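You operate a simulated robot arm through the tools that you are given. There is no shell and no other tool. Be economical: measure what you need, move in short steps, check, and stop when the job is done.

You are at the controls of a simulated robot arm. One attempt, no reset.

Task
Grip the purple block in the vice and sand its top clean.
Fine: all the old paint off; then put the sanding block back, open the vice and set the block on the blue mat.

Only the result counts: the job must be done as asked and must still hold three seconds after the hand-in. Knocking over, shifting, dropping, spilling or breaking anything else fails it.

Robot
A 7-joint arm with a two-finger parallel gripper, fixed in place. Base frame: the origin is at the foot of the arm, x ahead of it, y to its left, z up. Readings come in mm, degrees, newtons and seconds.
With the tool pointing down near the work surface it reaches from about 360 to 780 mm from the base axis. Its first joint turns from -166.0 to 166.0 degrees. Payload 3.91 kg.
The TCP is the grasp point between the finger pads, 30 mm short of the fingertips. In the tool frame z runs along the fingers and y along their closing line. The gripper opens to 110 mm. The fingers are 20 mm wide and 10 mm thick; the gripper's body (48 by 112 mm) begins 55 mm behind the TCP.
Orientation is told as [roll, pitch, yaw] about the base's x, y, z axes, in that order, counted from this pose: with the fingers straight down and closing along the base's y, the tool's x points along the base's -x, its y along +y and its z along -z.

Tools
- The arm moves only by the tool nudge_tool. Its argument "series" is a list of rows, each a list of 7 numbers: the turn, a rotation vector about the base's x, y, z in degrees, then the shift along the base's x, y, z in cm, then the opening in per cent of the stroke, from 0 (shut) to 100 (fully open). In form: [[rx, ry, rz, tx, ty, tz, hand], ...]. A call has 1 to 8 rows; each row is the pose to reach, as a shift and turn from the pose commanded when the call began. Each row takes 0.2 s and may step no farther than 50 mm and 8.6 degrees from the row before; otherwise, or with a gripper value out of range, the whole call is refused. Where a pose cannot be reached the arm comes as near as it can. A force on the tool above 90 N (or 10 N above the force at the start of the call, whichever is more), or a blocked arm, ends the call early, and 0.2 s more pass. The fingers move at their own pace (about 153 mm/s each) and stop on an object; they squeeze with about 20 N. The grip force told is the motor's: it shows also when the fingers shut on nothing. Time passes only in rows, and 0.2 s behind the last, so rows that repeat a pose let the fingers close. It gives the time, the measured TCP pose, the force on the tool (base axes), the opening and the grip force at its end, in the units of the frame above (readings bear some noise), and new pictures: "show" is both (left out), scene, wrist or none.
- Cameras (640 x 400 px; columns grow to the right, rows downward): "scene" is fixed at [51.3, -500.2, 1479.1]; the picture's right is [0.42, -0.91, 0.00], its down [-0.70, -0.33, -0.64] and it looks along [0.58, 0.27, -0.77] (base axes); focal length 279 px, centre (320, 200). "wrist" rides on the gripper at [77, 7, -114] in the tool frame; the picture's right is [-0.09, 1.00, 0.00], its down [-0.80, -0.07, -0.59] and it looks along [-0.59, -0.05, 0.80] (tool axes); focal length 270 px, centre (320, 200).
- slide_trunk(by): slides the trunk up (or, below 0, down) by that many mm; the arm rides with it, the base frame stays. It gives what a move gives, with no picture.
- point_at(camera, pixels): for up to 12 pixels [column, row] of the newest picture of that camera ("zoom" is the newest enlarged one), the place [x, y, z] in the base frame of the surface seen there, good to about 3 mm. It takes no simulated time.
- inspect(camera, box): a new picture of the part [left, top, right, bottom] of that camera's present view, enlarged. It takes no simulated time.
- sign_off(): hands the job in; it is judged then, once.

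Go step by step. Measure first, check grasps and placings, and put right what went wrong. The budget is 80 turns and 200 pictures, counting those below and the enlarged ones. Unless the task says otherwise, let go and move clear before handing in, and close with one line.

The tools are called after "Emit:" as name(argument=value, ...) on one line, values as JSON. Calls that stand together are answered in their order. nudge_tool: Moves the arm, as the interface text tells. Its arguments: {"type":"object","properties":{"series":{"type":"array"},"show":{"type":"string","enum":["both","scene","wrist","none"]}},"required":["series"]} The other tools are called the same way: slide_trunk (by) slides the trunk up or down; point_at (camera, pixels) gives the place of the surface under pixels of a picture; inspect (camera, box) takes an enlarged picture of a part of a camera's view; sign_off () hands the job in.

At the start:

```text
time: 0.0
eef_pos: [384.3, -162.6, 1205.2]
tool_rot: [-0.1, 0.0, 0.1]
wrist_force: [-0.6, 0.6, -0.1]
finger_gap: 109.9
gripper_force: 0.1
trunk travel left (down, up): [-575.0, 35.0]
```

scene: 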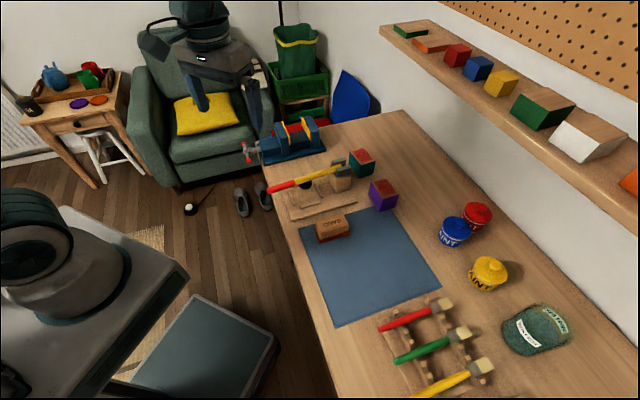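
wrist: 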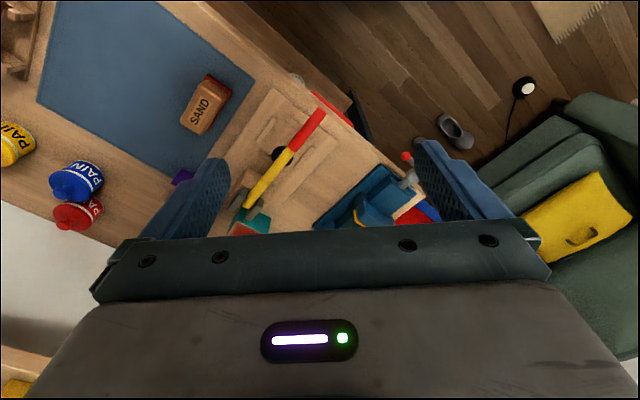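

The scene shows the vice near (290,140), purple block at (383,194), sanding block "SAND" at (333,230) on the blue mat, and a hammer at (305,178). I'll zoom in on these parts first.

Emit:
inspect(camera="scene", box=[230, 100, 350, 175])

Emit:
inspect(camera="scene", box=[260, 140, 420, 240])

Emit:
point_at(camera="scene", pixels=[[383, 187], [371, 182], [383, 181], [397, 189], [384, 196], [375, 201], [333, 225], [318, 224], [346, 226], [300, 218], [335, 327], [440, 286]])

Emit:
point_at(camera="scene", pixels=[[385, 210], [288, 125], [306, 121], [283, 139], [312, 128], [262, 150], [246, 146], [361, 155], [305, 178], [340, 164], [270, 188], [310, 205]])

```text
5.33 times, centred on (290, 138) of scene
```

zoom: 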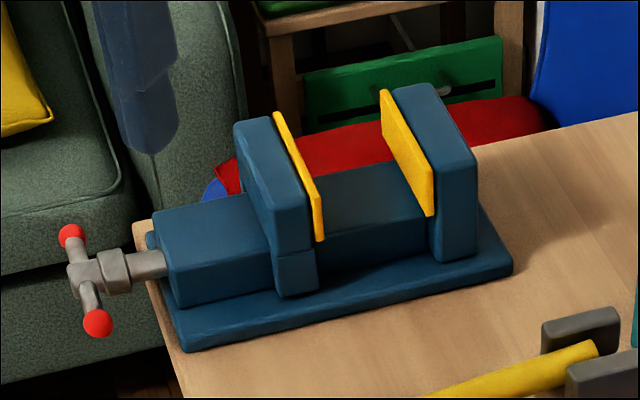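

```text
4.00 times, centred on (340, 190) of scene
```

zoom: 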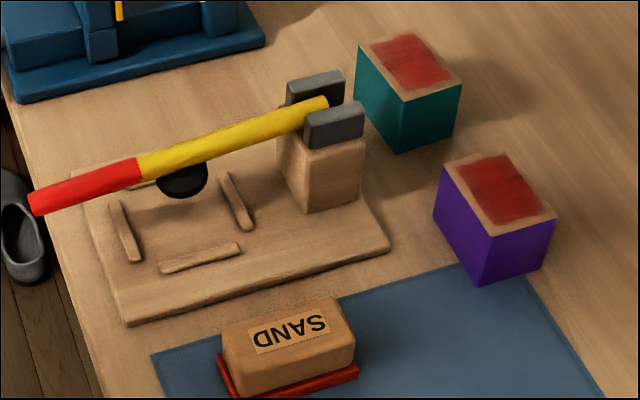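

```text
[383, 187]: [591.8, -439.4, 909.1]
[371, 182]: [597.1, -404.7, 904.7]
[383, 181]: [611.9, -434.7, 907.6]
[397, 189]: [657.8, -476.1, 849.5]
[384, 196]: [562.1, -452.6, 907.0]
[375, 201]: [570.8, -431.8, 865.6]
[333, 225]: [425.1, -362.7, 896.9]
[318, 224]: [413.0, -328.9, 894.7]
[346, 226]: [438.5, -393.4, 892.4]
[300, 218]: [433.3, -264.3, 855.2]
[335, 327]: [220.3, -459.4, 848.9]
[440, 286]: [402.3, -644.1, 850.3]
```

```text
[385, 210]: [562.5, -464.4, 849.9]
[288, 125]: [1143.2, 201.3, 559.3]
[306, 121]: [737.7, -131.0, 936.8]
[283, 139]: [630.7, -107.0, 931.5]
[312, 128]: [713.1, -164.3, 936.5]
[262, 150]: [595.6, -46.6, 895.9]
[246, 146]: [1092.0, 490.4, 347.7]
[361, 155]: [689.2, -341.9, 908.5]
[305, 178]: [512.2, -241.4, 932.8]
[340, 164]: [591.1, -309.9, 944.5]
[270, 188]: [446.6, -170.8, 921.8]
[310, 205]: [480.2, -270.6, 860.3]
```

The vice has a screw with a T-bar (red ends) at the left, a moving jaw near it and a fixed jaw to the right, both with yellow pads. I'll measure it in the zoomed view.

Emit:
inspect(camera="scene", box=[230, 100, 350, 175])

Emit:
point_at(camera="zoom", pixels=[[72, 235], [98, 323], [88, 280], [118, 270], [150, 264], [210, 225], [260, 150], [290, 225], [310, 190], [410, 165], [430, 110], [470, 160]])

Emit:
point_at(camera="zoom", pixels=[[360, 200], [320, 235], [278, 115], [320, 238], [383, 92], [432, 214], [240, 125], [397, 90], [185, 345], [510, 268], [295, 285], [455, 240]])

```text
5.33 times, centred on (290, 138) of scene
```

zoom: 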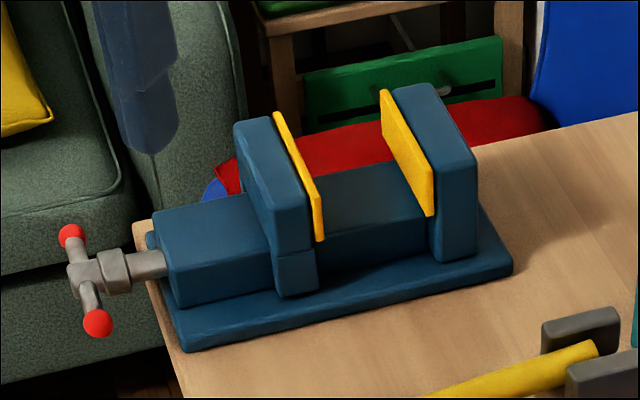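

```text
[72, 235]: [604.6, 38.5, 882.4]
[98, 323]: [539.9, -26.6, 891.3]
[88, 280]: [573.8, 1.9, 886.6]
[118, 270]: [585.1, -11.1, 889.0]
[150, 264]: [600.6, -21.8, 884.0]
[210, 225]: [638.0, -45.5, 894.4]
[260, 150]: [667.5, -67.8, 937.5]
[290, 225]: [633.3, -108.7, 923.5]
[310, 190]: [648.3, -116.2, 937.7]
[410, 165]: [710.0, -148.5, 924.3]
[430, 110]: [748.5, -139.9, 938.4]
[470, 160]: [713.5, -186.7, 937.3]
```

```text
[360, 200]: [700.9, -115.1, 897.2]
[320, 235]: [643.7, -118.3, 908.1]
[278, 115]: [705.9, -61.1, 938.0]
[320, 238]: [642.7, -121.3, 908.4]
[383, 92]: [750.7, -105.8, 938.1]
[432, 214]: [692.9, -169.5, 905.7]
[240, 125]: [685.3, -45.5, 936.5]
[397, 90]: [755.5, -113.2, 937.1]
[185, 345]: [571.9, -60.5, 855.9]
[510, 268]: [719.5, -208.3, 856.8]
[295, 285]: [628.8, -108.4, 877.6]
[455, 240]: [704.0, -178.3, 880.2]
```

The vice axis runs along (0.7,-0.7), with a jaw gap of about 65 mm, a bed at z≈897 and jaw tops at 937. Next I'll measure the purple block and the sanding block closely.

Emit:
inspect(camera="scene", box=[350, 165, 414, 205])

Emit:
inspect(camera="scene", box=[360, 170, 408, 215])

```text
10.00 times, centred on (382, 185) of scene
```

zoom: 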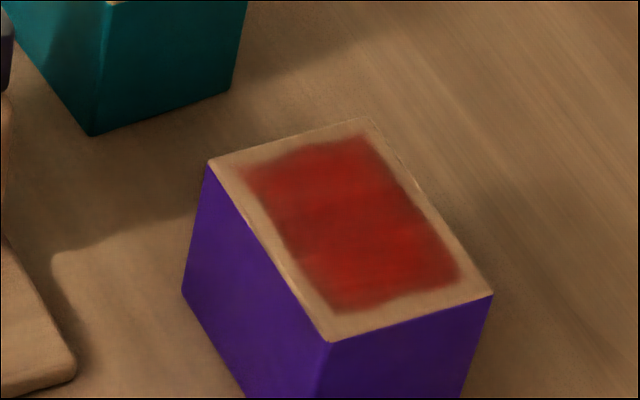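

```text
8.89 times, centred on (384, 192) of scene
```

zoom: 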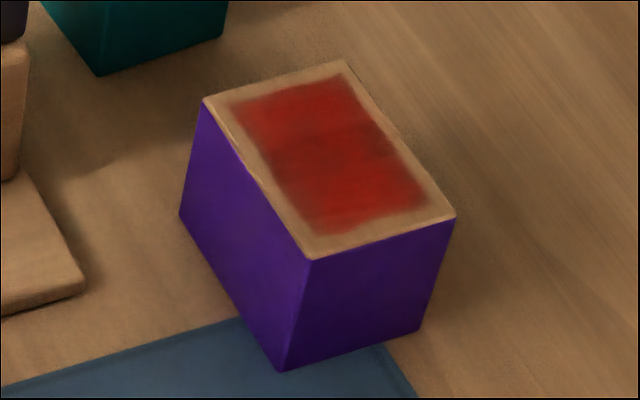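

Emit:
point_at(camera="zoom", pixels=[[208, 102], [342, 66], [448, 214], [312, 253], [330, 158], [180, 214], [282, 366], [416, 328], [275, 175], [375, 120], [380, 230], [255, 90]])

Emit:
inspect(camera="scene", box=[300, 205, 364, 245])

Emit:
point_at(camera="zoom", pixels=[[165, 130], [400, 60], [465, 170], [200, 280], [160, 200], [230, 350], [470, 260], [300, 160], [120, 300], [560, 300]])

```text
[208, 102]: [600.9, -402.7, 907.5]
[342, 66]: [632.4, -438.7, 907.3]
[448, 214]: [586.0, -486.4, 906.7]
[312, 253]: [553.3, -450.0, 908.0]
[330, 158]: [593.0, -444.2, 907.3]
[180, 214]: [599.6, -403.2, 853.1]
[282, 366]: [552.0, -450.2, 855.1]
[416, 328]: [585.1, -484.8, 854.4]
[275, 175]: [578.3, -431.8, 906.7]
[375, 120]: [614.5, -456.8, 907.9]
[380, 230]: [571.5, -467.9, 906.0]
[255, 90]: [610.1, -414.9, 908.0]
```

```text
10.00 times, centred on (332, 225) of scene
```

zoom: 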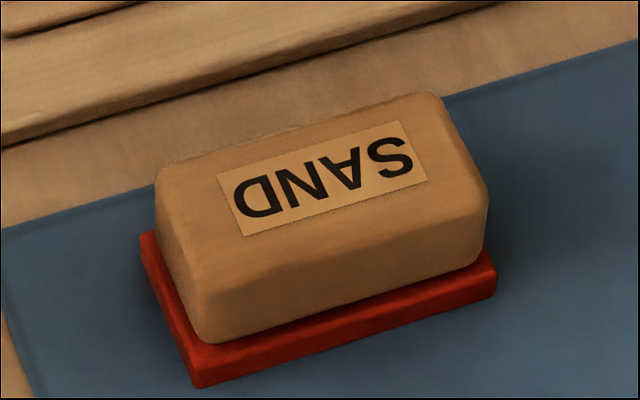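

```text
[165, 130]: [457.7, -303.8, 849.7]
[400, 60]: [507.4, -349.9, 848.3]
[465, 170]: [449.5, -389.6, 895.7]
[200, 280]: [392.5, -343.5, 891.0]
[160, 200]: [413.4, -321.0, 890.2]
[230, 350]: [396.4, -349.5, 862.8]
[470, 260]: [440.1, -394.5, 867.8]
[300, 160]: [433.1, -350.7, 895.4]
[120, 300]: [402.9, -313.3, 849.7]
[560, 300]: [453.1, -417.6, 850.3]
```

The purple block is centred at (593,-444.5), 67 mm along (0.7,0.7) and 48 mm along the vice axis, so it is already aligned with the vice. I'll grip it across the long side (yaw -45) and fly above it first.

Emit:
nudge_tool(series=[[0, 0, -5.6, 2.61, -3.52, -2.31, 100], [0, 0, -11.2, 5.22, -7.05, -4.62, 100], [0, 0, -16.9, 7.84, -10.57, -6.94, 100], [0, 0, -22.5, 10.45, -14.1, -9.25, 100], [0, 0, -28.1, 13.06, -17.62, -11.56, 100], [0, 0, -33.75, 15.67, -21.15, -13.87, 100], [0, 0, -39.4, 18.29, -24.67, -16.19, 100], [0, 0, -45, 20.87, -28.19, -18.5, 100]])

Emit:
inspect(camera="scene", box=[300, 205, 364, 245])

Emit:
point_at(camera="zoom", pixels=[[205, 384], [492, 292], [142, 237], [490, 255], [195, 365], [205, 320], [170, 175], [430, 105], [475, 180], [320, 180], [190, 350], [485, 270]])

```text
time: 1.8
eef_pos: [592.2, -447.9, 1019.3]
tool_rot: [0.1, 0.2, -45.1]
wrist_force: [-0.4, -0.4, 0.5]
finger_gap: 110.2
gripper_force: 0.1
trunk travel left (down, up): [-575.0, 35.0]
```

scene: 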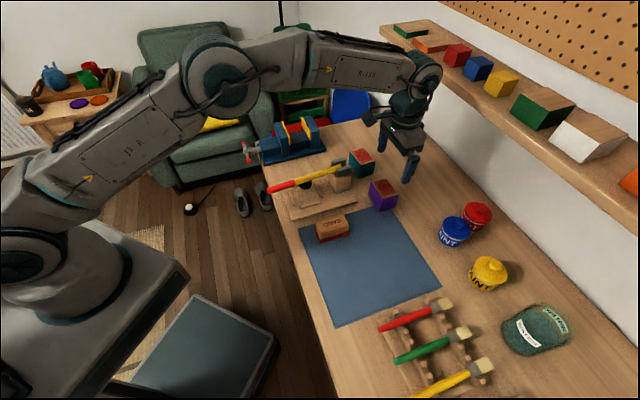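
wrist: 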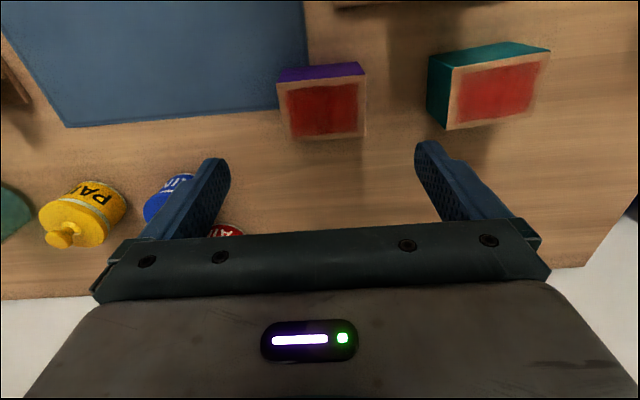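

```text
10.00 times, centred on (332, 225) of scene
```

zoom: 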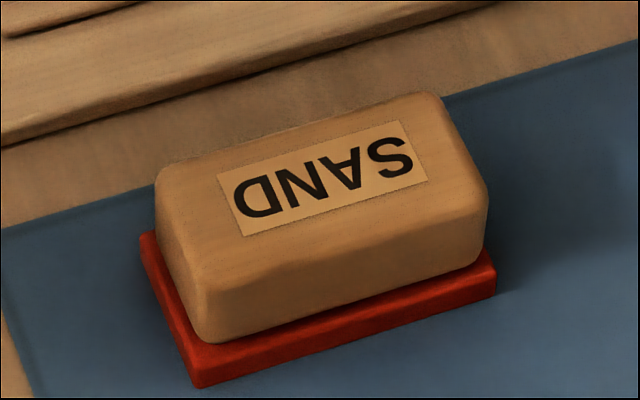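

```text
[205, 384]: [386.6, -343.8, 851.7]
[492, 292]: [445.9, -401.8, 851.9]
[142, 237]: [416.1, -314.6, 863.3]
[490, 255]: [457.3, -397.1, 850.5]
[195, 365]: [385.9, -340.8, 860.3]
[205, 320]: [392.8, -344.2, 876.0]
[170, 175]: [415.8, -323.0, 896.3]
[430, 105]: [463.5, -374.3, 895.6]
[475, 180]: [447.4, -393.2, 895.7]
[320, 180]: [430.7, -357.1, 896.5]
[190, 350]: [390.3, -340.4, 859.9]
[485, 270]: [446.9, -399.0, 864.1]
```

The wrist picture shows the block top centred at about (322,110), close to where it should be under the TCP. I'll check its corners with the wrist camera.

Emit:
point_at(camera="wrist", pixels=[[280, 84], [363, 75], [365, 136], [285, 139], [322, 108]])

```text
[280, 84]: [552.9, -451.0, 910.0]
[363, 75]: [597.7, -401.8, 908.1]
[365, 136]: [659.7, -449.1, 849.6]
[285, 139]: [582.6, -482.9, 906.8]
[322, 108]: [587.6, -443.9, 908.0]
```

The corners agree with a centre of about (592.5,-444), so I'll shift 4 mm in y, descend to z≈886 and close.

Emit:
nudge_tool(series=[[0, 0, 0, 0, 0.4, -4.5, 100], [0, 0, 0, 0, 0.4, -9, 100], [0, 0, 0, 0, 0.4, -13.3, 100], [0, 0, 0, 0, 0.4, -13.3, 30], [0, 0, 0, 0, 0.4, -13.3, 30], [0, 0, 0, 0, 0.4, -13.3, 30]])

```text
time: 3.2
eef_pos: [591.1, -441.1, 887.0]
tool_rot: [0.1, 0.1, -45.0]
wrist_force: [0.4, 0.1, -0.3]
finger_gap: 71.7
gripper_force: 19.9
trunk travel left (down, up): [-575.0, 35.0]
```

scene: 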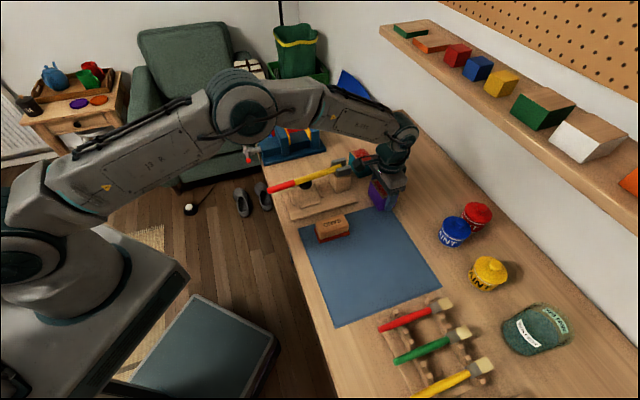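
wrist: 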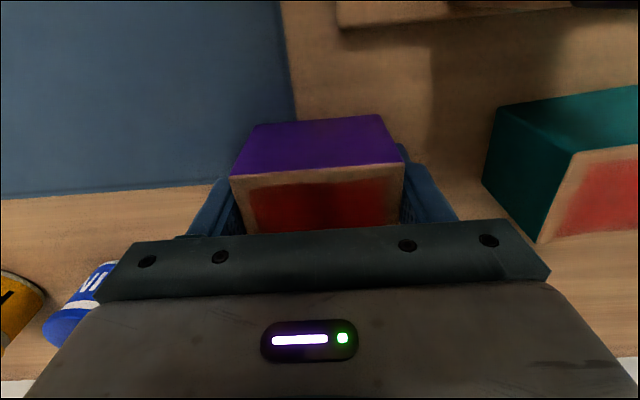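

The block is gripped (gap 71.7 mm, 20 N). I'll lift it and carry it towards the vice.

Emit:
nudge_tool(series=[[0, 0, 0, 0, 0, 4.5, 30], [0, 0, 0, 0, 0, 9, 30], [0, 0, 0, 0, 0, 13.5, 30], [0, 0, 0, 0.5, 1.5, 17.5, 30], [0, 0, 0, 2, 6, 17.5, 30], [0, 0, 0, 3.5, 10.5, 17.5, 30], [0, 0, 0, 5, 15, 17.5, 30], [0, 0, 0, 6.5, 19.5, 17.5, 30]], show="scene")

Emit:
nudge_tool(series=[[0, 0, 0, 1.5, 4.4, 0, 30], [0, 0, 0, 3, 8.8, 0, 30], [0, 0, 0, 4.4, 13.1, 0, 30], [0, 0, 0, 4.4, 13.1, 0, 30]])

```text
time: 5.0
eef_pos: [660.2, -240.7, 1063.6]
tool_rot: [0.0, 0.0, -45.0]
wrist_force: [-0.2, 0.7, -1.7]
finger_gap: 71.7
gripper_force: 20.3
trunk travel left (down, up): [-575.0, 35.0]
```

scene: 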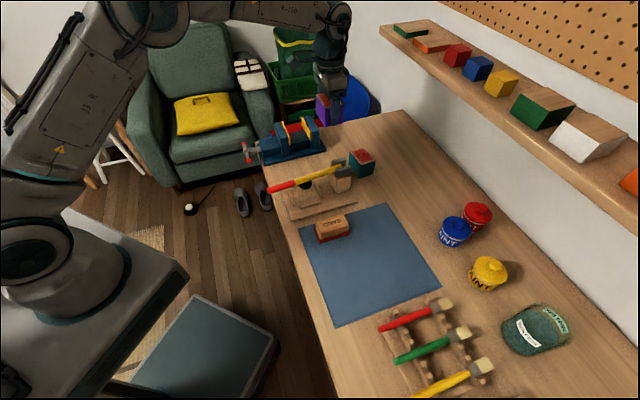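

```text
time: 6.0
eef_pos: [703.0, -116.8, 1062.2]
tool_rot: [0.0, 0.0, -45.1]
wrist_force: [-0.8, -1.0, -1.1]
finger_gap: 72.0
gripper_force: 19.9
trunk travel left (down, up): [-575.0, 35.0]
```

scene: 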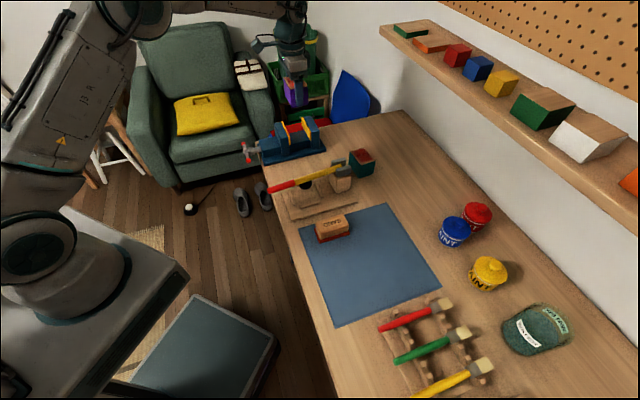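
wrist: 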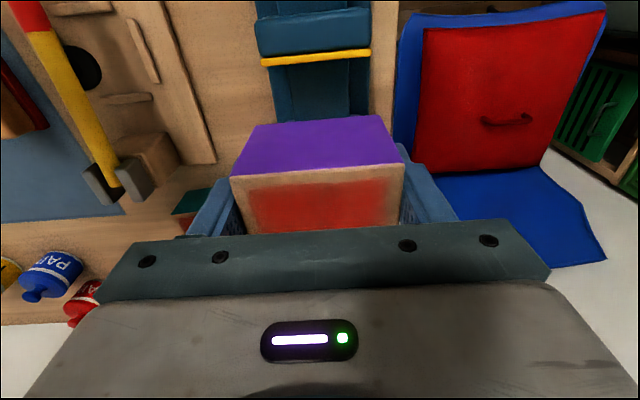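

The block hangs above the vice, and the wrist view shows the moving jaw's pad from (262,63) to (370,52). I'll measure the pad and bed here, and the fixed pad from the scene zoom.

Emit:
point_at(camera="wrist", pixels=[[263, 63], [369, 53], [315, 57], [315, 90], [285, 100], [268, 100], [374, 95], [350, 85], [272, 115], [240, 60]])

Emit:
inspect(camera="scene", box=[270, 100, 334, 150])

Emit:
point_at(camera="zoom", pixels=[[175, 150], [265, 240], [160, 80], [240, 240], [345, 230], [260, 50], [310, 160], [330, 160], [255, 300], [290, 200]])

```text
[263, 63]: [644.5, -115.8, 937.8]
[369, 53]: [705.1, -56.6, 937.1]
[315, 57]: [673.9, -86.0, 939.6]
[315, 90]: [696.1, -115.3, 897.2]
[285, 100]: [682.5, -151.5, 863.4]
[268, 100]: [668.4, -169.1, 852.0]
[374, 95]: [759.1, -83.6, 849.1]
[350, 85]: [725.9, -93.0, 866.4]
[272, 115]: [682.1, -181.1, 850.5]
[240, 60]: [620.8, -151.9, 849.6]
```

```text
8.00 times, centred on (302, 125) of scene
```

zoom: 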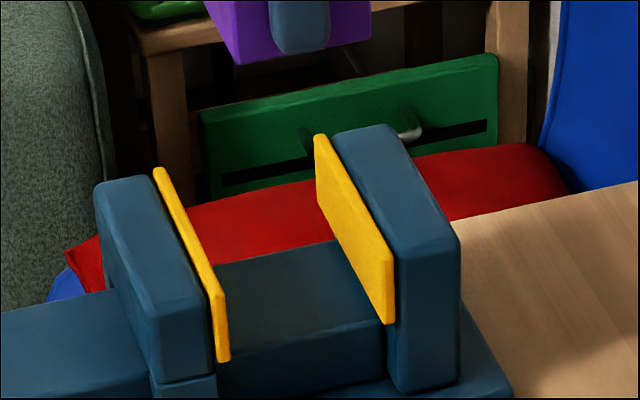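

```text
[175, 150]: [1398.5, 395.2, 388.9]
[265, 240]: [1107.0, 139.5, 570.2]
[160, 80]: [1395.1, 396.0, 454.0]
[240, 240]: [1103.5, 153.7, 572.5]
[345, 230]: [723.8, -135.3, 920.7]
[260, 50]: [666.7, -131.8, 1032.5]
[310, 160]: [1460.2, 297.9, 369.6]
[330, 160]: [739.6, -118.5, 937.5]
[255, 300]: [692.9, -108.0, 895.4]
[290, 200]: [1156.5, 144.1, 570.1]
```

The moving pad face is at u≈541, the fixed one at u≈607 and the width centre at v≈416. I need to shift by (-4,+6) mm, then lower the block between the jaws and look before it seats.

Emit:
nudge_tool(series=[[0, 0, 0, -0.4, 0.6, -2, 30], [0, 0, 0, -0.4, 0.6, -6, 30], [0, 0, 0, -0.4, 0.6, -8.5, 30], [0, 0, 0, -0.4, 0.6, -8.5, 30]])

Emit:
inspect(camera="scene", box=[254, 90, 350, 160])

```text
time: 7.0
eef_pos: [697.1, -107.4, 978.3]
tool_rot: [0.1, 0.1, -45.0]
wrist_force: [0.3, 0.4, -1.2]
finger_gap: 72.1
gripper_force: 20.0
trunk travel left (down, up): [-575.0, 35.0]
```

scene: 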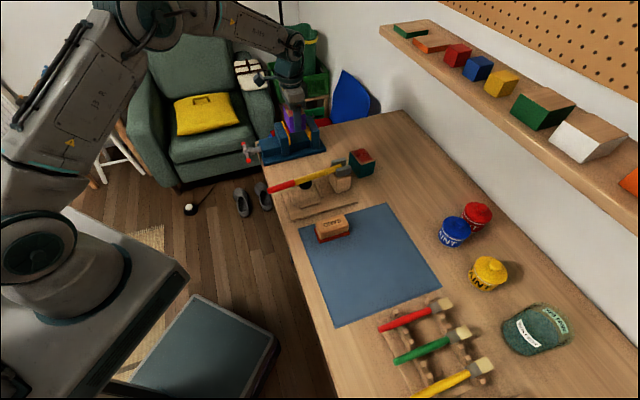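
wrist: 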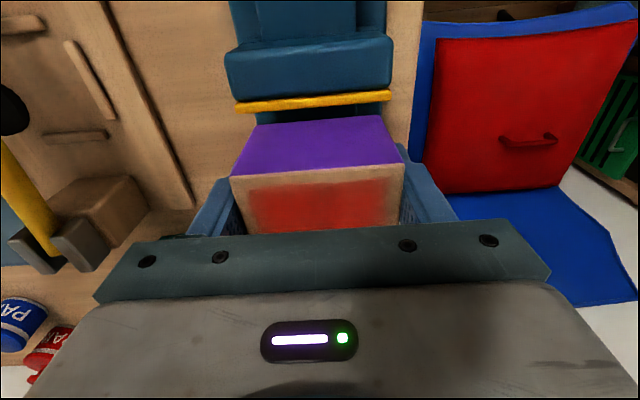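

```text
5.71 times, centred on (302, 125) of scene
```

zoom: 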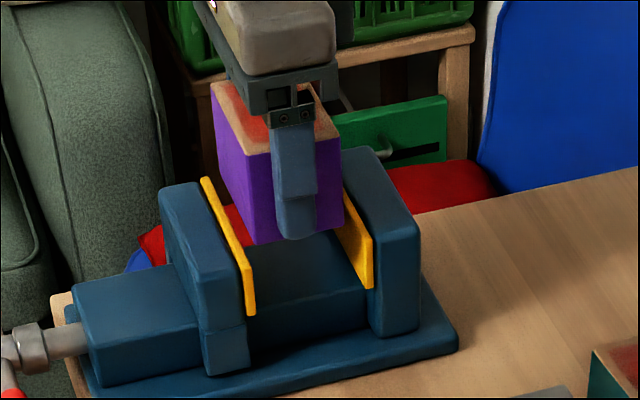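

The block is cleanly between the jaws with its bottom at about 941, with clearance on both sides. I'll lower it 43 mm and check the contact force.

Emit:
nudge_tool(series=[[0, 0, 0, 0, 0, -2, 30], [0, 0, 0, 0, 0, -3.5, 30], [0, 0, 0, 0, 0, -4.2, 30], [0, 0, 0, 0, 0, -4.4, 30], [0, 0, 0, 0, 0, -4.4, 30]], show="wrist")

Emit:
inspect(camera="scene", box=[254, 90, 350, 160])

```text
time: 8.2
eef_pos: [697.6, -108.7, 934.6]
tool_rot: [0.1, 0.1, -45.0]
wrist_force: [0.5, 0.5, -0.1]
finger_gap: 72.2
gripper_force: 20.2
trunk travel left (down, up): [-575.0, 35.0]
```

wrist: 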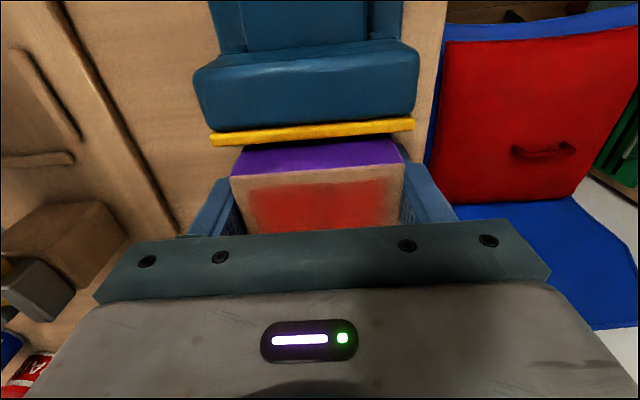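

```text
5.71 times, centred on (302, 125) of scene
```

zoom: 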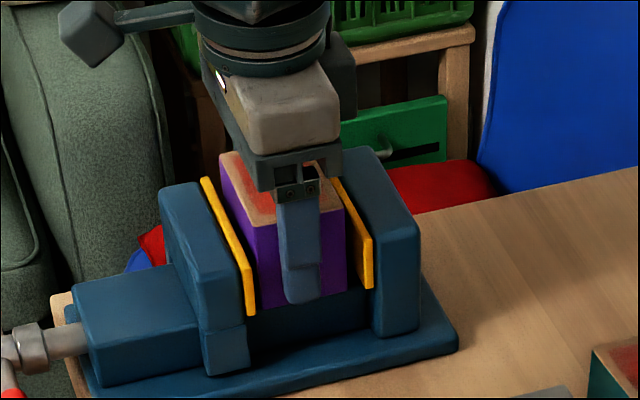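

The weight has just come off the wrist (force ≈0), so the block is seated on the bed. I'll open the fingers and rise.

Emit:
nudge_tool(series=[[0, 0, 0, 0, 0, -0.1, 30], [0, 0, 0, 0, 0, -0.1, 90], [0, 0, 0, 0, 0, -0.1, 90], [0, 0, 0, 0, 0, 4, 90], [0, 0, 0, 0, 0, 8.5, 90], [0, 0, 0, 0, 0, 13, 90], [0, 0, 0, 0, 0, 17, 90]])

Emit:
inspect(camera="scene", box=[230, 100, 350, 175])

Emit:
inspect(camera="wrist", box=[240, 0, 400, 140])

```text
time: 9.8
eef_pos: [697.0, -108.4, 1105.0]
tool_rot: [0.0, 0.0, -45.0]
wrist_force: [-0.3, 0.3, -0.6]
finger_gap: 98.9
gripper_force: 0.0
trunk travel left (down, up): [-575.0, 35.0]
```

scene: 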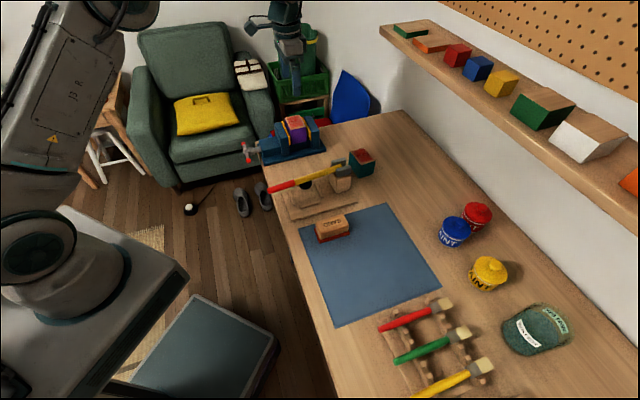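
wrist: 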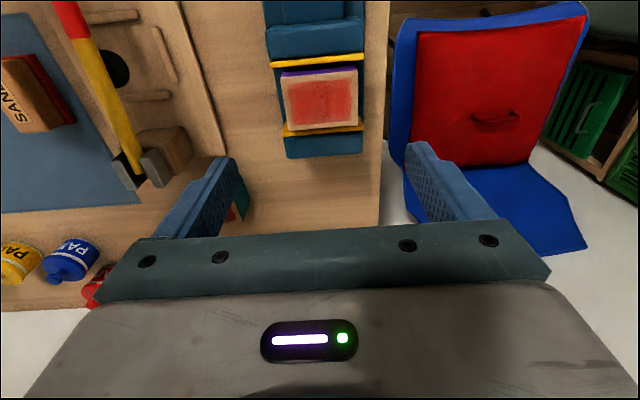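

```text
5.33 times, centred on (290, 138) of scene
```

zoom: 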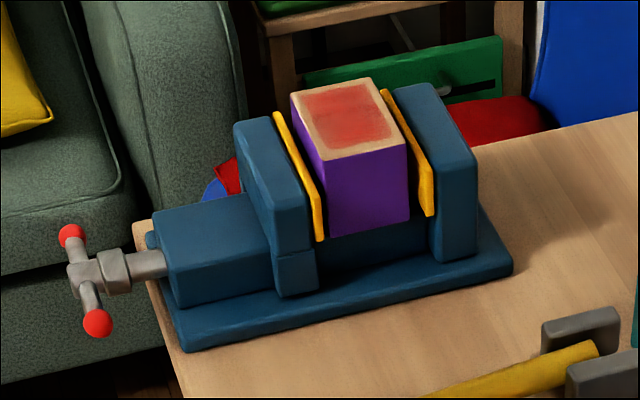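

```text
2.86 times, centred on (320, 70) of wrist
```

zoom: 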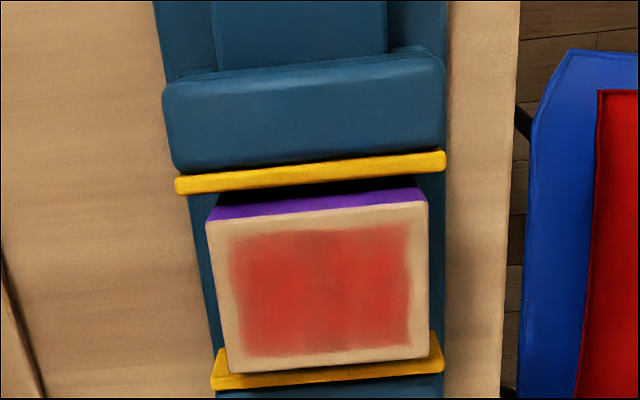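

The block is standing in the vice with a gap on both sides. Next I'll move above the T-bar handle at about (574,2) to see the screw.

Emit:
nudge_tool(series=[[0, 0, 0, -3.2, 2.8, -1, 60], [0, 0, 0, -6.4, 5.6, -2, 30], [0, 0, 0, -9.6, 8.4, -3.5, 0], [0, 0, 0, -12.5, 11, -6, 0], [0, 0, 0, -12.5, 11, -10, 0]])

Emit:
inspect(camera="wrist", box=[200, 60, 440, 210])

Emit:
inspect(camera="scene", box=[230, 110, 326, 170])

```text
time: 11.0
eef_pos: [573.8, 2.0, 1002.9]
tool_rot: [0.0, 0.0, -45.1]
wrist_force: [0.7, 1.0, -0.9]
finger_gap: 0.0
gripper_force: 20.4
trunk travel left (down, up): [-575.0, 35.0]
```

scene: 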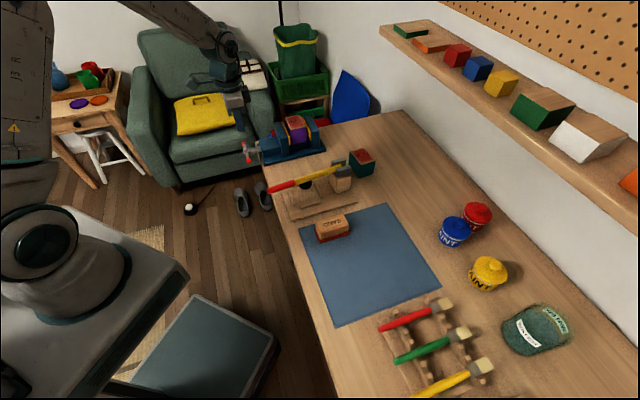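
wrist: 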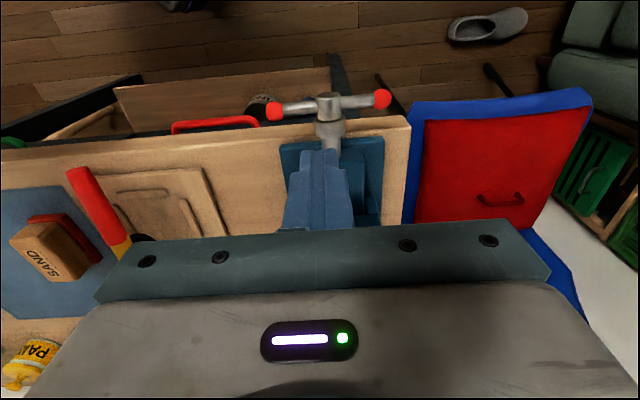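

```text
2.67 times, centred on (320, 135) of wrist
```

zoom: 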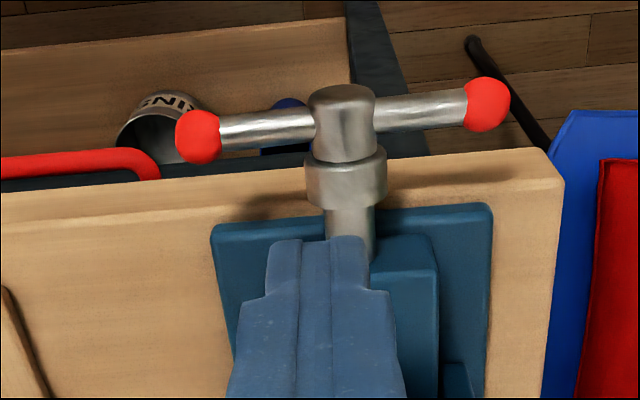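

```text
6.67 times, centred on (278, 140) of scene
```

zoom: 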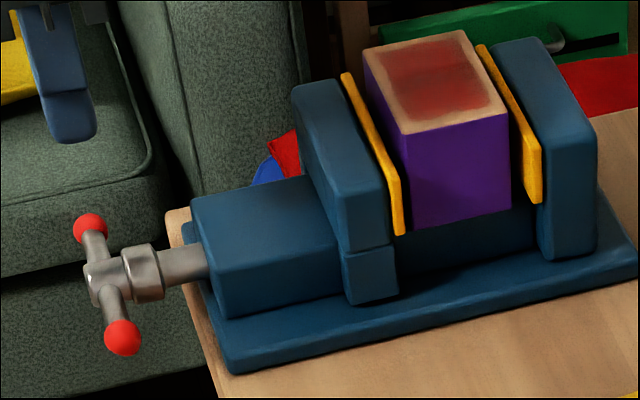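

The wrist view shows the T-bar with balls at (275,112) and (382,98), and below it what looks like an open drawer with a can near (260,105). I'll measure these for clearance.

Emit:
point_at(camera="wrist", pixels=[[274, 110], [382, 97], [328, 98], [330, 129], [300, 108], [355, 102], [215, 122], [200, 105], [262, 103], [340, 75], [120, 100], [370, 118]])

Emit:
inspect(camera="wrist", box=[0, 0, 460, 240])

```text
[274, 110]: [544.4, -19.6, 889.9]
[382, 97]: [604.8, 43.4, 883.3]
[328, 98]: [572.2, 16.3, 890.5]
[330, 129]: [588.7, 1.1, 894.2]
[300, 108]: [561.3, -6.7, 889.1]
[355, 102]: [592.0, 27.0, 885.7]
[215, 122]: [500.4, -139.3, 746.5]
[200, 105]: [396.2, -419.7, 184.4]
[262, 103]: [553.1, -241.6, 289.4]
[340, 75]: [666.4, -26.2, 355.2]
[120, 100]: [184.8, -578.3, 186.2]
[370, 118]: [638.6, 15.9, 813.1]
```

```text
1.39 times, centred on (230, 120) of wrist
```

zoom: 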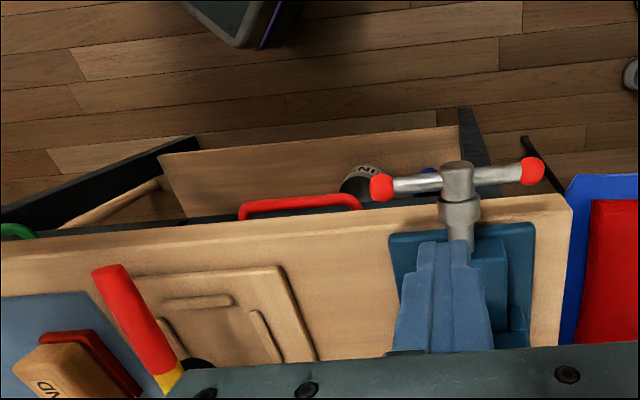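

There's nothing in the way under the handle. The screw axis sits at about u=399, v=412, z≈880. I'll test pushing the -v ball (542,-23) down with closed fingers (clockwise) and see whether the jaw closes.

Emit:
nudge_tool(series=[[0, 0, 0, -3.07, -2.32, -3, 0], [0, 0, 0, -3.07, -2.32, -7, 0], [0, 0, 0, -3.07, -2.32, -8.3, 0], [0, 0, 0, -2.97, -2.22, -9.5, 0], [0, 0, 0, -2.72, -1.97, -10.5, 0]], show="wrist")

Emit:
inspect(camera="scene", box=[230, 110, 326, 170])

```text
time: 12.2
eef_pos: [545.8, -18.3, 897.8]
tool_rot: [-0.1, 0.0, -45.1]
wrist_force: [-0.6, 0.2, 0.0]
finger_gap: 0.0
gripper_force: 20.0
trunk travel left (down, up): [-575.0, 35.0]
```

wrist: 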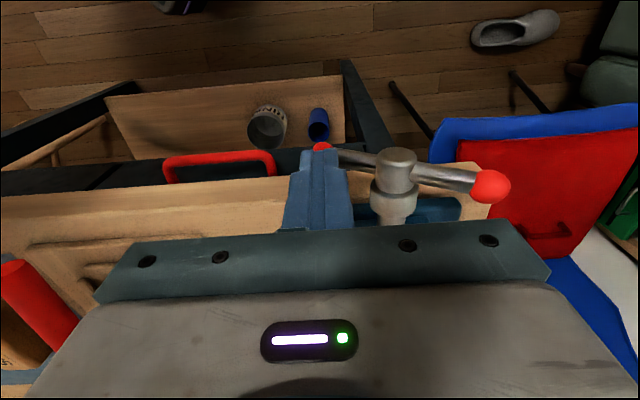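

```text
6.67 times, centred on (278, 140) of scene
```

zoom: 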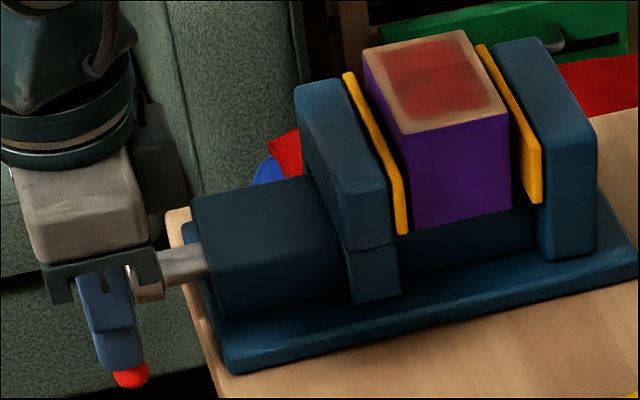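

The bar turned freely and the jaw moved slightly towards the block, so clockwise closes it. I'll finish this stroke, then go over the top to the +v side to catch the other end.

Emit:
nudge_tool(series=[[0, 0, 0, 0.57, 0.57, -1.2, 0], [0, 0, 0, 1.06, 1.06, -2.0, 0], [0, 0, 0, 0, 0, 0, 0], [0, 0, 0, 0, 0, 4.8, 0], [0, 0, 0, 1.41, 1.41, 8.8, 0], [0, 0, 0, 4.6, 4.6, 8.8, 0], [0, 0, 0, 6.15, 6.15, 6.7, 0], [0, 0, 0, 6.15, 6.15, 3.8, 0]], show="wrist")

Emit:
inspect(camera="scene", box=[230, 110, 326, 170])

```text
time: 14.0
eef_pos: [608.2, 43.5, 936.4]
tool_rot: [0.1, 0.0, -44.9]
wrist_force: [0.1, 0.0, -1.1]
finger_gap: 0.0
gripper_force: 19.4
trunk travel left (down, up): [-575.0, 35.0]
```

wrist: 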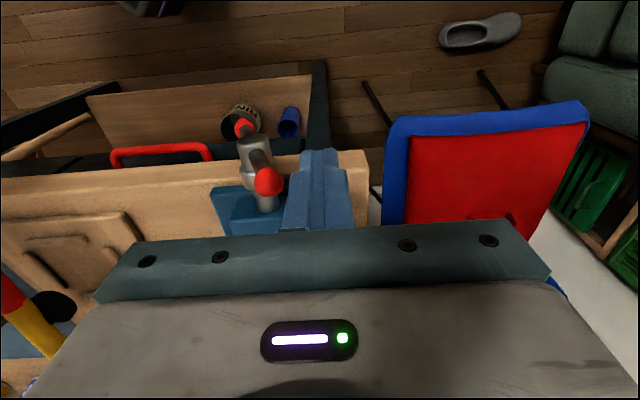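

```text
6.67 times, centred on (278, 140) of scene
```

zoom: 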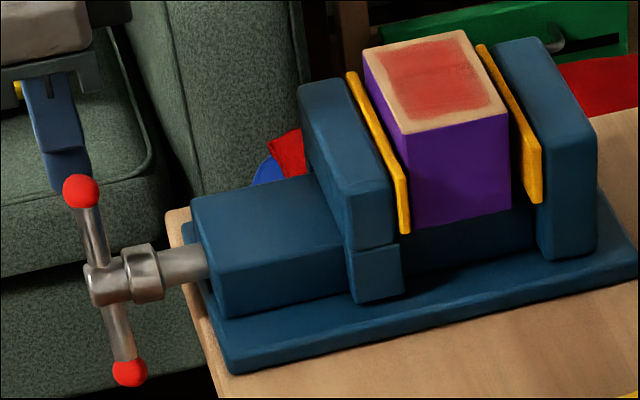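

That works: the T-bar is now nearly upright and the jaw has closed by about 2.5 mm. Next comes a full 180° stroke from the +v side over the top and down the -v side.

Emit:
nudge_tool(series=[[0, 0, 0, -2.19, -2.19, 0.1, 0], [0, 0, 0, -3.46, -3.46, 0, 0], [0, 0, 0, -4.45, -4.45, -0.6, 0], [0, 0, 0, -5.3, -5.3, -1.3, 0], [0, 0, 0, -6.08, -6.08, -2.6, 0], [0, 0, 0, -6.15, -6.15, -4.6, 0], [0, 0, 0, -5.66, -5.66, -5.5, 0], [0, 0, 0, -5.16, -5.16, -5.8, 0]], show="wrist")

Emit:
inspect(camera="scene", box=[230, 110, 326, 170])

```text
time: 15.8
eef_pos: [554.9, -9.3, 878.4]
tool_rot: [0.0, 0.1, -45.0]
wrist_force: [0.6, 0.6, 0.0]
finger_gap: 0.0
gripper_force: 20.1
trunk travel left (down, up): [-575.0, 35.0]
```

wrist: 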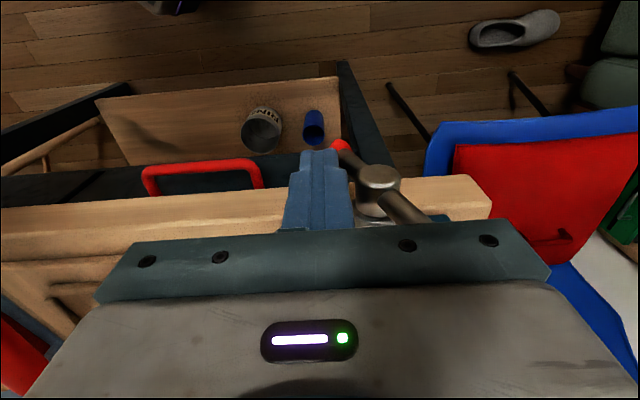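

```text
6.67 times, centred on (278, 140) of scene
```

zoom: 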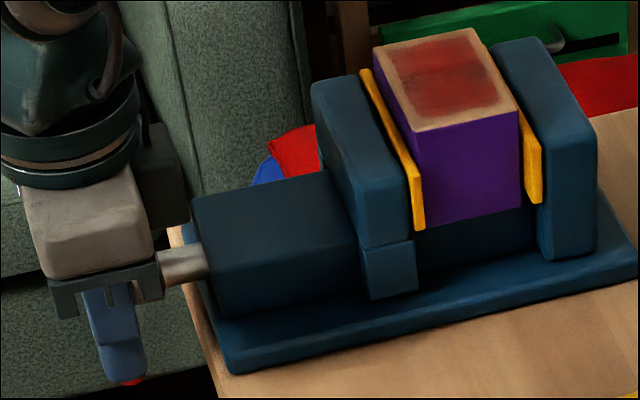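

The jaw is now pushing the block. I'll reposition over the top and start the next stroke.

Emit:
nudge_tool(series=[[0, 0, 0, -0.92, -0.92, 2.0, 0], [0, 0, 0, -0.92, -0.92, 6.8, 0], [0, 0, 0, 0.5, 0.5, 10.8, 0], [0, 0, 0, 3.68, 3.68, 10.8, 0], [0, 0, 0, 5.3, 5.3, 8.7, 0], [0, 0, 0, 5.3, 5.3, 5.8, 0]], show="wrist")

Emit:
nudge_tool(series=[[0, 0, 0, -2.19, -2.19, 0.1, 0], [0, 0, 0, -3.46, -3.46, 0, 0], [0, 0, 0, -4.45, -4.45, -0.6, 0], [0, 0, 0, -5.3, -5.3, -1.3, 0], [0, 0, 0, -6.08, -6.08, -2.6, 0], [0, 0, 0, -6.15, -6.15, -4.6, 0], [0, 0, 0, -5.66, -5.66, -5.5, 0], [0, 0, 0, -5.16, -5.16, -5.8, 0]], show="wrist")

Emit:
inspect(camera="scene", box=[230, 110, 326, 170])

```text
time: 17.2
eef_pos: [607.8, 44.9, 935.2]
tool_rot: [0.0, 0.0, -45.0]
wrist_force: [0.4, -0.7, 0.2]
finger_gap: 0.0
gripper_force: 20.6
trunk travel left (down, up): [-575.0, 35.0]
```

wrist: 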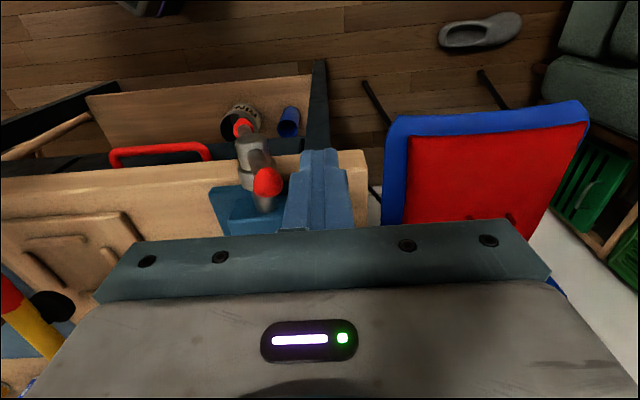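

```text
time: 19.0
eef_pos: [552.0, -12.0, 878.3]
tool_rot: [-0.2, 0.1, -45.3]
wrist_force: [-17.0, -13.9, 18.1]
finger_gap: 0.0
gripper_force: 20.2
trunk travel left (down, up): [-575.0, 35.0]
```

wrist: 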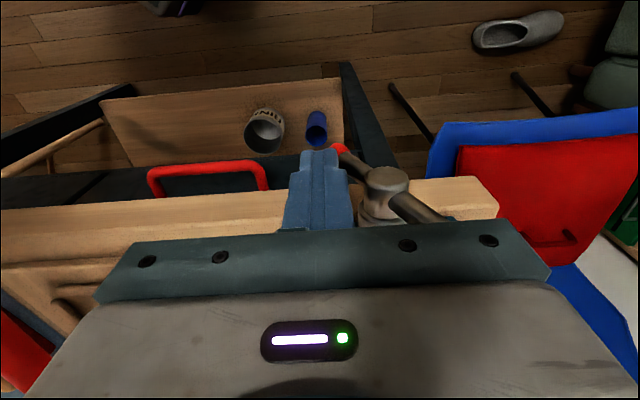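

```text
6.67 times, centred on (278, 140) of scene
```

zoom: 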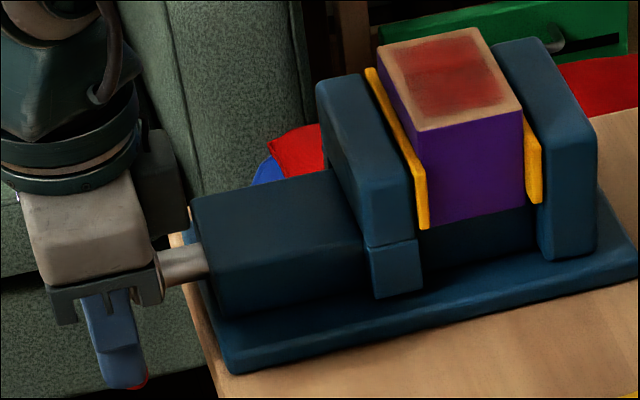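

The screw now resists (about 28 N), so the block is touching both jaws. I'll push a little more to tighten it.

Emit:
nudge_tool(series=[[0, 0, 0, 0.3, 0.3, -0.2, 0], [0, 0, 0, 0.6, 0.6, -0.2, 0], [0, 0, 0, 0.6, 0.6, -0.2, 0]], show="wrist")

Emit:
inspect(camera="scene", box=[230, 110, 326, 170])

```text
time: 19.8
eef_pos: [555.1, -8.9, 874.9]
tool_rot: [-0.4, 0.4, -45.4]
wrist_force: [-43.6, -37.0, 5.2]
finger_gap: 0.2
gripper_force: 20.2
trunk travel left (down, up): [-575.0, 35.0]
```

wrist: 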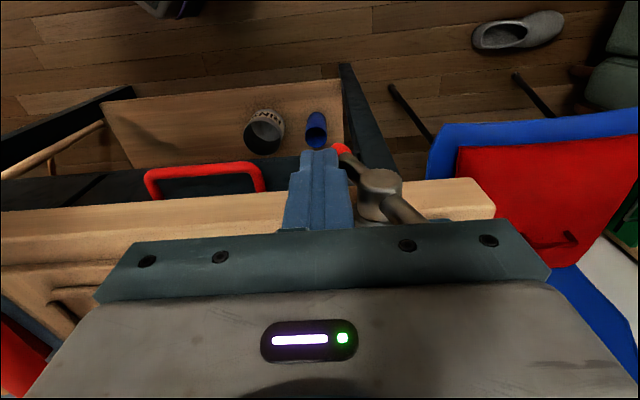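

```text
6.67 times, centred on (278, 140) of scene
```

zoom: 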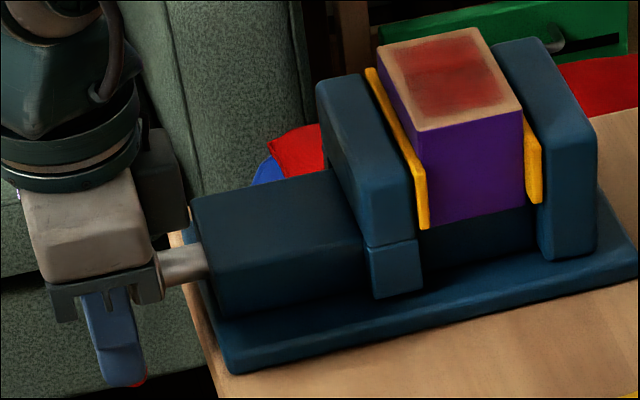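

Clamped: about 57 N on the bar and it no longer turns. I'll back off, rise and head for the sanding block at about (431,-358).

Emit:
nudge_tool(series=[[0, 0, 0, -1.3, -1.3, 1, 0], [0, 0, 0, -1.3, -1.3, 5.5, 0], [0, 0, 0, -1.3, -1.3, 10, 0], [0, 0, 0, -1.3, -1.3, 14, 0], [0, 0, 0, -2.8, -5.9, 14, 20], [0, 0, 0, -4.3, -10.5, 14, 40], [0, 0, 0, -5.8, -15.1, 14, 60], [0, 0, 0, -7.3, -19.7, 14, 73]], show="none")

Emit:
nudge_tool(series=[[0, 0, 0, -1.5, -4.6, 0, 73], [0, 0, 0, -3, -9.2, 0, 73], [0, 0, 0, -4.5, -13.8, 0, 73], [0, 0, 0, -5, -15, 0, 73]])

Emit:
inspect(camera="scene", box=[230, 110, 326, 170])

```text
time: 21.6
eef_pos: [490.0, -199.3, 1012.9]
tool_rot: [0.1, 0.1, -45.0]
wrist_force: [0.5, -0.6, 0.3]
finger_gap: 80.3
gripper_force: 0.1
trunk travel left (down, up): [-575.0, 35.0]
```

```text
time: 22.6
eef_pos: [439.2, -350.5, 1014.6]
tool_rot: [0.0, 0.1, -44.9]
wrist_force: [-0.4, -0.3, -0.7]
finger_gap: 80.1
gripper_force: 0.1
trunk travel left (down, up): [-575.0, 35.0]
```

scene: 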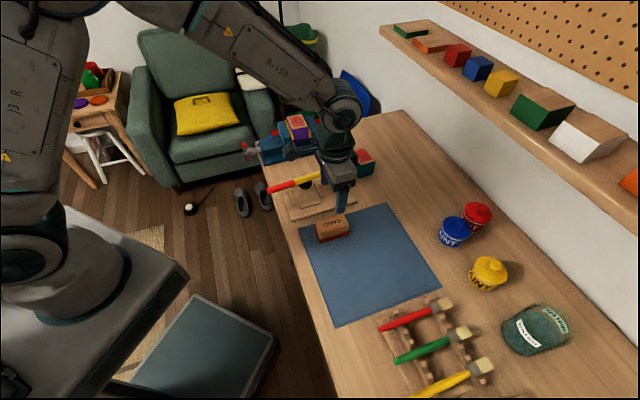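
wrist: 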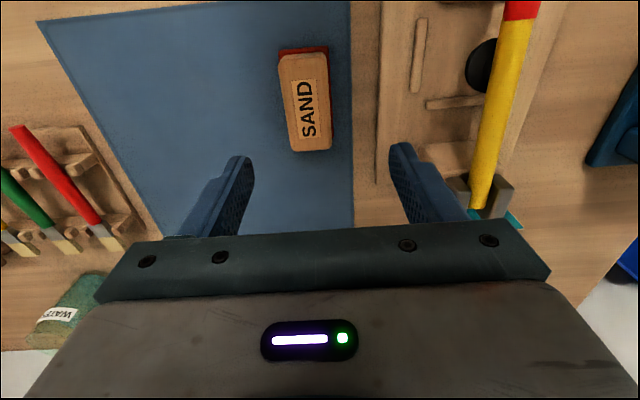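

```text
6.67 times, centred on (278, 140) of scene
```

zoom: 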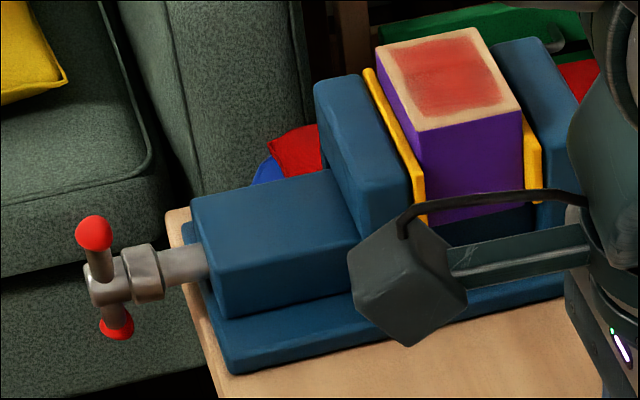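

There may have been a small spring-back at the jaw (about 3 zoom px). I'll check closely for gaps between the block and the pads.

Emit:
inspect(camera="scene", box=[278, 108, 318, 148])

Emit:
point_at(camera="wrist", pixels=[[285, 58], [325, 55], [330, 148], [292, 150], [309, 105], [326, 50], [280, 50], [350, 120]])

```text
10.00 times, centred on (298, 128) of scene
```

zoom: 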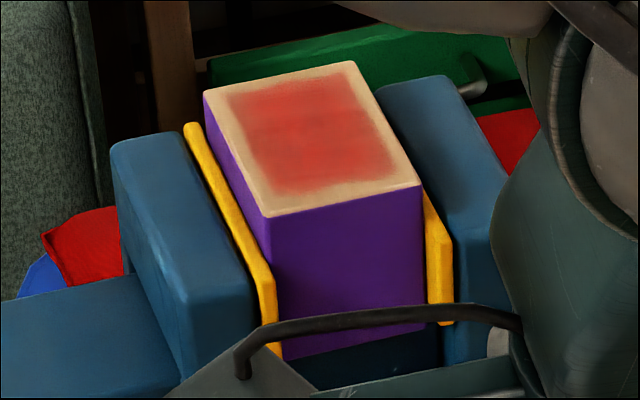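

```text
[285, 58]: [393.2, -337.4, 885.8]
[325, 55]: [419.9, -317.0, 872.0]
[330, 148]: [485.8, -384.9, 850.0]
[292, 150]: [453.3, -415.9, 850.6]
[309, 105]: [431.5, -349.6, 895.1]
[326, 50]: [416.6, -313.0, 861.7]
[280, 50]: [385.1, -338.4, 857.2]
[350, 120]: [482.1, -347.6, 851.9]
```

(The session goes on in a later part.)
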